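You operate a simulated robot arm through the tools that you are given. There is no shell and no other tool. Be economical: measure what you need, move in short steps, check, and stop when the job is done.

Carry out the task below with a simulated robot arm. There is one attempt and no reset: what you move stays moved.

TASK
Put one of the cartons from the top of the steel workbench in the black tray.
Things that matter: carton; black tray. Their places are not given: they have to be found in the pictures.

It is judged by the outcome, as a careful person would: the job done as asked, and still so three seconds after it is handed in. It fails if anything else is knocked over, pushed out of place, dropped, spilled or broken.

THE ROBOT
A 7-joint arm with a two-finger parallel gripper, fixed in place. Base frame: the origin is at the foot of the arm, x ahead of it, y to its left, z up; the work surface is at about z = 0. Lengths are in m, angles in rad, forces in N, time in s.
With the tool pointing down near the work surface it reaches from about 0.22 to 0.58 m from the base axis. Its first joint turns from -1.152 to 1.152 rad. Payload 2.5 kg.
Tool frame: the origin (TCP) lies between the finger pads and is the grasp point; the fingertips stand 0.023 m ahead of it; z points along the fingers, y is the line along which they close. The gripper opens to 0.094 m. The fingers are 0.038 m wide and 0.01 m thick; the gripper's body (0.054 by 0.096 m) begins 0.039 m behind the TCP.
Orientation is told as [roll, pitch, yaw] about the base's x, y, z axes, in that order, counted from this pose: with the fingers straight down and closing along the base's y, the tool's x points along the base's -x, its y along +y and its z along -z.

THE INTERFACE
- The arm moves only by the tool drive_tool. Its argument "plan" is a list of rows, each a list of 4 numbers: the shift along the base's x, y, z in m, then the turn about the base's z in rad. In form: [[x, y, z, yaw], ...]. A call has 1 to 20 rows; each row shifts and turns the commanded pose from where the row before left it. "fingers" is the finger opening in m, from 0 to 0.094, set as the call begins (left out, the last holds). A row lasts 0.2 s, in which the tool goes at most 0.05 m and 0.15 rad; a call with a longer step from one row to the next is refused whole, and so is a gripper value outside its range. A pose out of reach is approached as far as the arm can. The call stops where the force on the tool passes 40 N (or 10 N more than at its start, if that is more) or the arm is blocked; 0.2 s more then pass. The fingers move at their own pace (about 0.108 m/s each) and stop on an object; they squeeze with about 28 N. The grip force told is the motor's: it shows also when the fingers shut on nothing. Time passes only in rows, and 0.2 s behind the last, so rows that do not move let the fingers close. It gives the time, the measured TCP pose, the force on the tool (base axes), the opening and the grip force at its end, in the units of the frame above (readings bear some noise).
- Cameras (640 x 400 px; columns grow to the right, rows downward): "scene" is fixed at [0.1016, -0.3957, 0.5486]; the picture's right is [0.93, -0.36, 0.00], its down [-0.19, -0.49, -0.85] and it looks along [0.31, 0.79, -0.53] (base axes); focal length 311 px, centre (320, 200). "wrist" rides on the gripper at [-0.039, 0, -0.044] in the tool frame; the picture's right is [0.00, -1.00, 0.00], its down [0.97, 0.00, -0.24] and it looks along [0.24, 0.00, 0.97] (tool axes); focal length 218 px, centre (320, 200).
- capture(camera): a new picture of that camera. No time passes.
- probe_pixels(camera, pixels): for up to 12 pixels [column, row] of the newest picture of that camera ("zoom" is the newest enlarged one), the place [x, y, z] in the base frame of the surface seen there, good to about 0.002 m. No time passes.
- close_up(camera, box): a new picture of the part [left, top, right, bottom] of that camera's present view, enlarged. No time passes.
- job_done(): hands the job in; it is judged then, once.

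Work in short steps. Measure before you move; look again where a grasp or a placing could have gone wrong, and mend it. You have 60 turns and 20 pictures in all, the two below and enlarged ones among them. Open the gripper and draw the arm clear of the work before you hand the job in, unless the task says otherwise; then end with one line.

The tools are called after "Request:" as name(argument=value, ...) on one line, values as JSON. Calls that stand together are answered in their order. drive_tool: Moves the arm, as the interface text tells. Its arguments: {"type":"object","properties":{"plan":{"type":"array"},"fingers":{"type":"number"}},"required":["plan"]} The other tools are called the same way: capture (camera) takes a picture; probe_pixels (camera, pixels) gives the place of the surface under pixels of a picture; close_up (camera, box) takes an enlarged picture of a part of a camera's view; job_done () hands the job in.

At the start:

```text
t: 0.0
eef_pos: [0.2752, 0.1963, 0.315]
ee_rot: [0.001, -0.001, 0.001]
wrist_force: [-0.8, -0.2, 0.3]
gripper_width: 0.0939
grasp_force: 0.1
```

scene: 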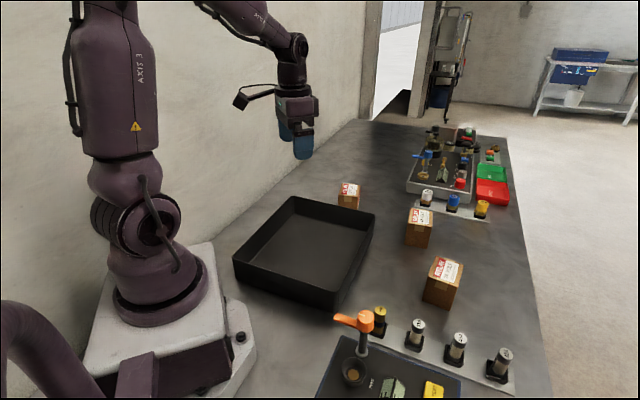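
wrist: 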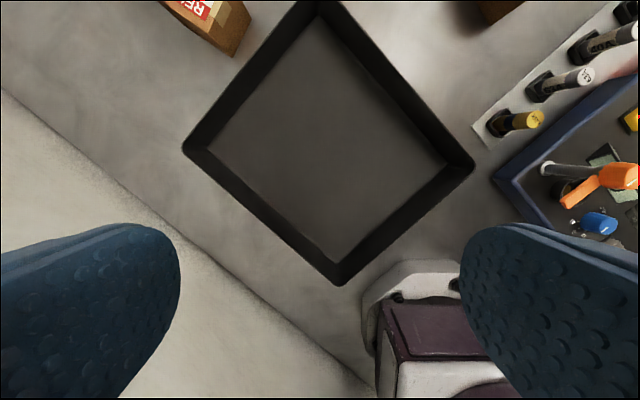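

The scene shows three cartons near (349,194), (419,228), (442,282) and the black tray around (307,250). I probe cartons and tray in the scene picture.

Request:
close_up(camera="scene", box=[220, 160, 500, 335])

Request:
probe_pixels(camera="scene", pixels=[[350, 189], [348, 201], [419, 215], [417, 236], [446, 268], [440, 294], [310, 245], [295, 198], [374, 212], [234, 262], [335, 306], [400, 270]])

```text
2.29 times, centred on (360, 248) of scene
```

zoom: 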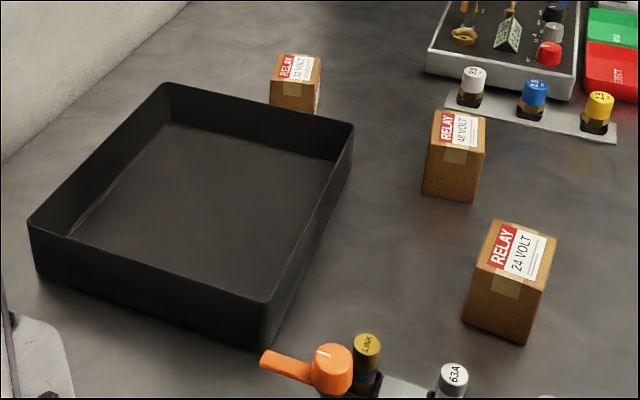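

```text
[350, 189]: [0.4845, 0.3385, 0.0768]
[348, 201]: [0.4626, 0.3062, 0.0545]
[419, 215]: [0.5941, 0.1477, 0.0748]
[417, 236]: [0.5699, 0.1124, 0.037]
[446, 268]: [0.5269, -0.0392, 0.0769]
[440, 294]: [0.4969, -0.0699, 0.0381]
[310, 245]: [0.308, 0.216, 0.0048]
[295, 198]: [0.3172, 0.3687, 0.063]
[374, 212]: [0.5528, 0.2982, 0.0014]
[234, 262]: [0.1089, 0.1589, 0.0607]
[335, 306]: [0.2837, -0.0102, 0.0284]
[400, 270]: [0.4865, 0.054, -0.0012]
```

The 24 VOLT carton (zoom 510,280) stands freest and is in reach. I probe its top corners and the tray rim.

Request:
probe_pixels(camera="zoom", pixels=[[499, 224], [553, 239], [540, 287], [480, 266], [517, 252], [468, 318], [525, 339], [497, 318], [166, 85], [352, 126], [265, 300], [33, 224]])

```text
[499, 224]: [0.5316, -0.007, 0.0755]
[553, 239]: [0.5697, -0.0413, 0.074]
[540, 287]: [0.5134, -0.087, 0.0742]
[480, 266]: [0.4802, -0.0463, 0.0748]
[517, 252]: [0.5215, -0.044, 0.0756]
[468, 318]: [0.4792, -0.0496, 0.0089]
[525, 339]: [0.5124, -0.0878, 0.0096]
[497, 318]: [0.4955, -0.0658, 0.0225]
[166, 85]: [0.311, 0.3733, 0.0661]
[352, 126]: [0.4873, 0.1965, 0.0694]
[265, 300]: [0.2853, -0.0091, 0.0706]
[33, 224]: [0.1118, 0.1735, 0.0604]
```

Carton top centre is about (0.524, -0.046), top z 0.075, with its short side (0.052) along about (0.63, -0.77), so yaw is about +0.67. I move above it at height, then look.

Request:
drive_tool(plan=[[0.0249, -0.0242, 0, 0.067], [0.0249, -0.0242, 0, 0.067], [0.0249, -0.0242, 0, 0.067], [0.0249, -0.0242, 0, 0.067], [0.0249, -0.0242, 0, 0.067], [0.0249, -0.0242, 0, 0.067], [0.0249, -0.0242, 0, 0.067], [0.0249, -0.0242, 0, 0.067], [0.0249, -0.0242, 0, 0.067], [0.0249, -0.0242, 0, 0.067], [0, 0, -0.04, 0], [0, 0, -0.04, 0], [0, 0, -0.04, 0], [0, 0, 0, 0]], fingers=0.094)

Request:
capture(camera="wrist")

```text
t: 3.0
eef_pos: [0.5234, -0.0462, 0.1949]
ee_rot: [0.0, 0.001, 0.67]
wrist_force: [-1.0, 0.3, 0.0]
gripper_width: 0.094
grasp_force: 0.1
```

```text
16 pictures are left
```

wrist: 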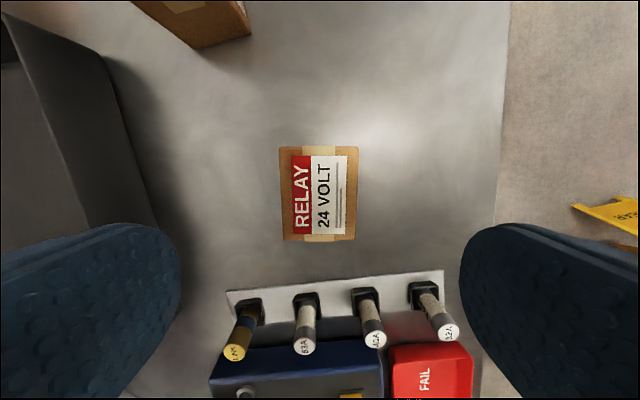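

The carton (279-358, 147-242) sits aligned between the fingers. I check its top corners once from here.

Request:
probe_pixels(camera="wrist", pixels=[[282, 149], [356, 149], [354, 238], [285, 238], [318, 195], [250, 292], [300, 340]])

```text
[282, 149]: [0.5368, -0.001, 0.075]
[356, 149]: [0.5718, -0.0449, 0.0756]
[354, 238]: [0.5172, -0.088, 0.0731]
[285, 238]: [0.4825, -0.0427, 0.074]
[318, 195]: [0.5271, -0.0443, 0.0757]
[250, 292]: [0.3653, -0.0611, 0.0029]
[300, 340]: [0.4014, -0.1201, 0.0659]
```

Refined centre is (0.527, -0.044), so I shift slightly and descend to z 0.048 with the fingers open.

Request:
drive_tool(plan=[[0.0035, 0.002, -0.03, 0], [0, 0, -0.03, 0], [0, 0, -0.03, 0], [0, 0, -0.03, 0], [0, 0, -0.027, 0], [0, 0, 0, 0]])

```text
t: 4.4
eef_pos: [0.5266, -0.0445, 0.0493]
ee_rot: [-0.001, 0.0, 0.67]
wrist_force: [0.3, -0.3, -0.8]
gripper_width: 0.0941
grasp_force: 0.0
```

The descent was free of contact; I close the fingers.

Request:
drive_tool(plan=[[0, 0, 0, 0], [0, 0, 0, 0], [0, 0, 0, 0], [0, 0, 0, 0]], fingers=0.0)

```text
t: 5.4
eef_pos: [0.5266, -0.0434, 0.0491]
ee_rot: [0.001, -0.001, 0.672]
wrist_force: [-0.2, -0.3, 0.1]
gripper_width: 0.0599
grasp_force: 28.1
```

The fingers hold the carton at 0.060 m. I lift it straight up.

Request:
drive_tool(plan=[[0, 0, 0.02, 0], [0, 0, 0.03, 0], [0, 0, 0.04, 0], [0, 0, 0.04, 0], [0, 0, 0.02, 0], [0, 0, 0, 0]])

Request:
capture(camera="scene")

```text
t: 6.8
eef_pos: [0.5289, -0.046, 0.1993]
ee_rot: [0.001, 0.001, 0.67]
wrist_force: [-0.3, 0.2, -0.8]
gripper_width: 0.0601
grasp_force: 28.1
```

```text
15 pictures are left
```

scene: 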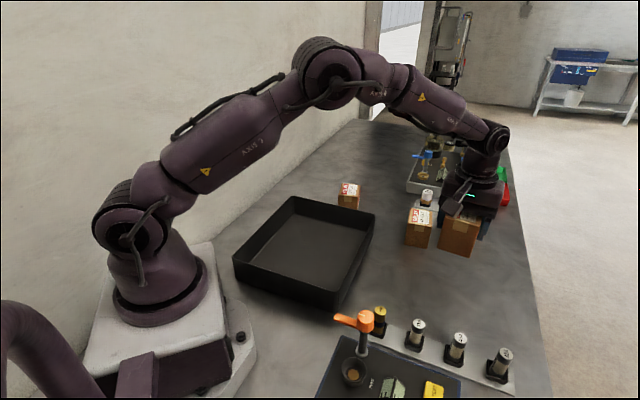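

The carton is held at z 0.2. I carry it over the tray centre (0.30, 0.184), turning to line up with the tray edges.

Request:
drive_tool(plan=[[-0.0229, 0.023, 0, 0.0115], [-0.0229, 0.023, 0, 0.0115], [-0.0229, 0.023, 0, 0.0115], [-0.0229, 0.023, 0, 0.0115], [-0.0229, 0.023, 0, 0.0115], [-0.0229, 0.023, 0, 0.0115], [-0.0229, 0.023, 0, 0.0115], [-0.0229, 0.023, 0, 0.0115], [-0.0229, 0.023, 0, 0.0115], [-0.0229, 0.023, 0, 0.0115], [0, 0, 0, 0], [0, 0, 0, 0]])

Request:
capture(camera="scene")

```text
t: 9.4
eef_pos: [0.2977, 0.1862, 0.1978]
ee_rot: [-0.001, -0.001, 0.786]
wrist_force: [0.5, 0.1, -1.0]
gripper_width: 0.0595
grasp_force: 28.1
```

```text
14 pictures are left
```

scene: 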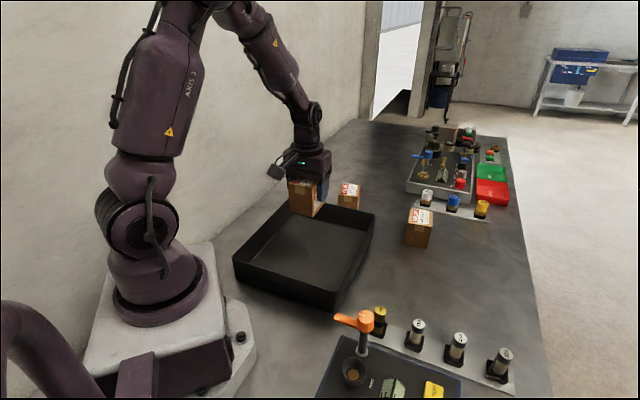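

The carton hangs over the tray (305,198). The tray floor is at z≈0.005, so contact is expected near TCP 0.055; I descend to 0.06.

Request:
drive_tool(plan=[[0, 0, -0.04, 0], [0, 0, -0.04, 0], [0, 0, -0.03, 0], [0, 0, -0.02, 0], [0, 0, -0.008, 0], [0, 0, 0, 0]])

Request:
capture(camera="scene")

```text
t: 10.8
eef_pos: [0.2979, 0.185, 0.0593]
ee_rot: [0.0, 0.0, 0.787]
wrist_force: [-0.8, 1.0, -0.6]
gripper_width: 0.0597
grasp_force: 28.0
```

```text
13 pictures are left
```

scene: 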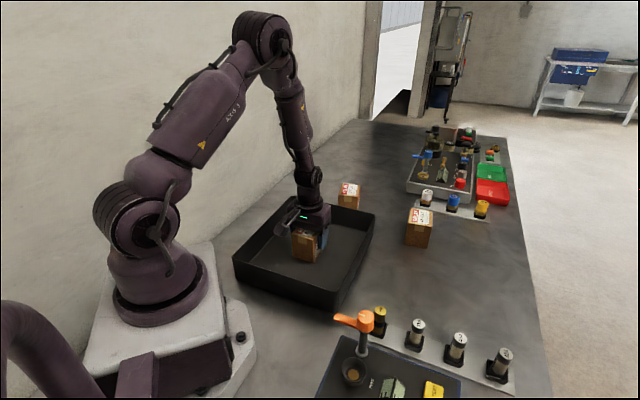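

The carton is just above the tray floor; I lower in small steps until contact shows.

Request:
drive_tool(plan=[[0, 0, -0.002, 0], [0, 0, -0.002, 0], [0, 0, -0.001, 0], [0, 0, 0, 0]])

```text
t: 11.8
eef_pos: [0.2992, 0.1853, 0.0546]
ee_rot: [0.001, 0.0, 0.786]
wrist_force: [-0.3, 0.4, -0.9]
gripper_width: 0.0597
grasp_force: 27.7
```

Request:
drive_tool(plan=[[0, 0, -0.001, 0], [0, 0, -0.001, 0], [0, 0, 0, 0]])

```text
t: 12.6
eef_pos: [0.2987, 0.186, 0.053]
ee_rot: [0.001, -0.001, 0.786]
wrist_force: [0.3, -0.2, -1.0]
gripper_width: 0.0595
grasp_force: 27.6
```

Request:
drive_tool(plan=[[0, 0, -0.001, 0], [0, 0, -0.001, 0], [0, 0, 0, 0]])

Request:
close_up(camera="scene", box=[240, 190, 380, 277])

```text
t: 13.4
eef_pos: [0.2985, 0.1852, 0.0514]
ee_rot: [-0.001, -0.002, 0.786]
wrist_force: [-6.6, -3.4, 24.7]
gripper_width: 0.0599
grasp_force: 27.8
```

```text
4.57 times, centred on (310, 234) of scene
```

zoom: 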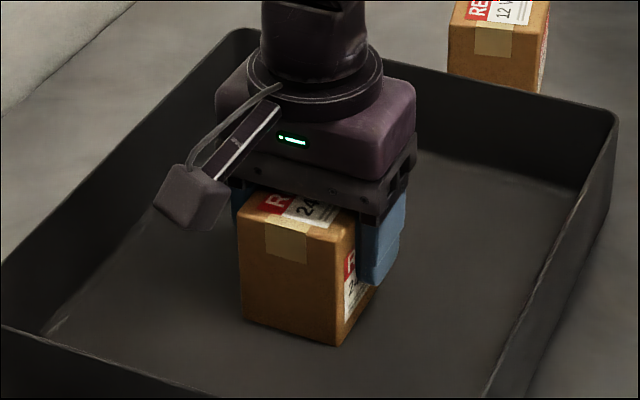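

The upward force of 24.7 N shows the carton rests on the tray floor. I ease up 1 mm and open the fingers fully.

Request:
drive_tool(plan=[[0, 0, 0.001, 0], [0, 0, 0, 0], [0, 0, 0, 0], [0, 0, 0, 0]], fingers=0.094)

```text
t: 14.4
eef_pos: [0.2981, 0.1863, 0.0523]
ee_rot: [0.001, 0.001, 0.785]
wrist_force: [0.7, -0.2, 0.4]
gripper_width: 0.094
grasp_force: 0.1
```

Released; I withdraw straight up and look.

Request:
drive_tool(plan=[[0, 0, 0.02, 0], [0, 0, 0.03, 0], [0, 0, 0.04, 0], [0, 0, 0.04, 0], [0, 0, 0.04, 0], [0, 0, 0.04, 0], [0, 0, 0.04, 0], [0, 0, 0, 0]])

Request:
capture(camera="scene")

```text
t: 16.2
eef_pos: [0.2988, 0.1858, 0.3032]
ee_rot: [0.0, 0.001, 0.787]
wrist_force: [0.1, -0.8, 0.9]
gripper_width: 0.094
grasp_force: 0.1
```

```text
11 pictures are left
```

scene: 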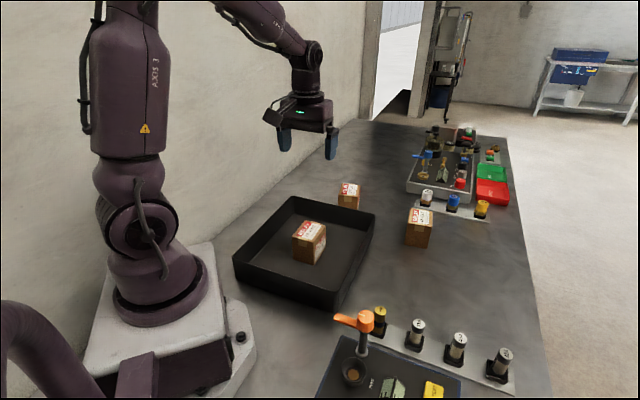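

The carton stands upright in the tray (308,242), the other things are undisturbed, and the arm is clear.

Request:
job_done()

```text
The job is handed in.
```

The 24 VOLT carton is standing upright in the middle of the black tray. Nothing else was disturbed, and the gripper is open and clear of the work.
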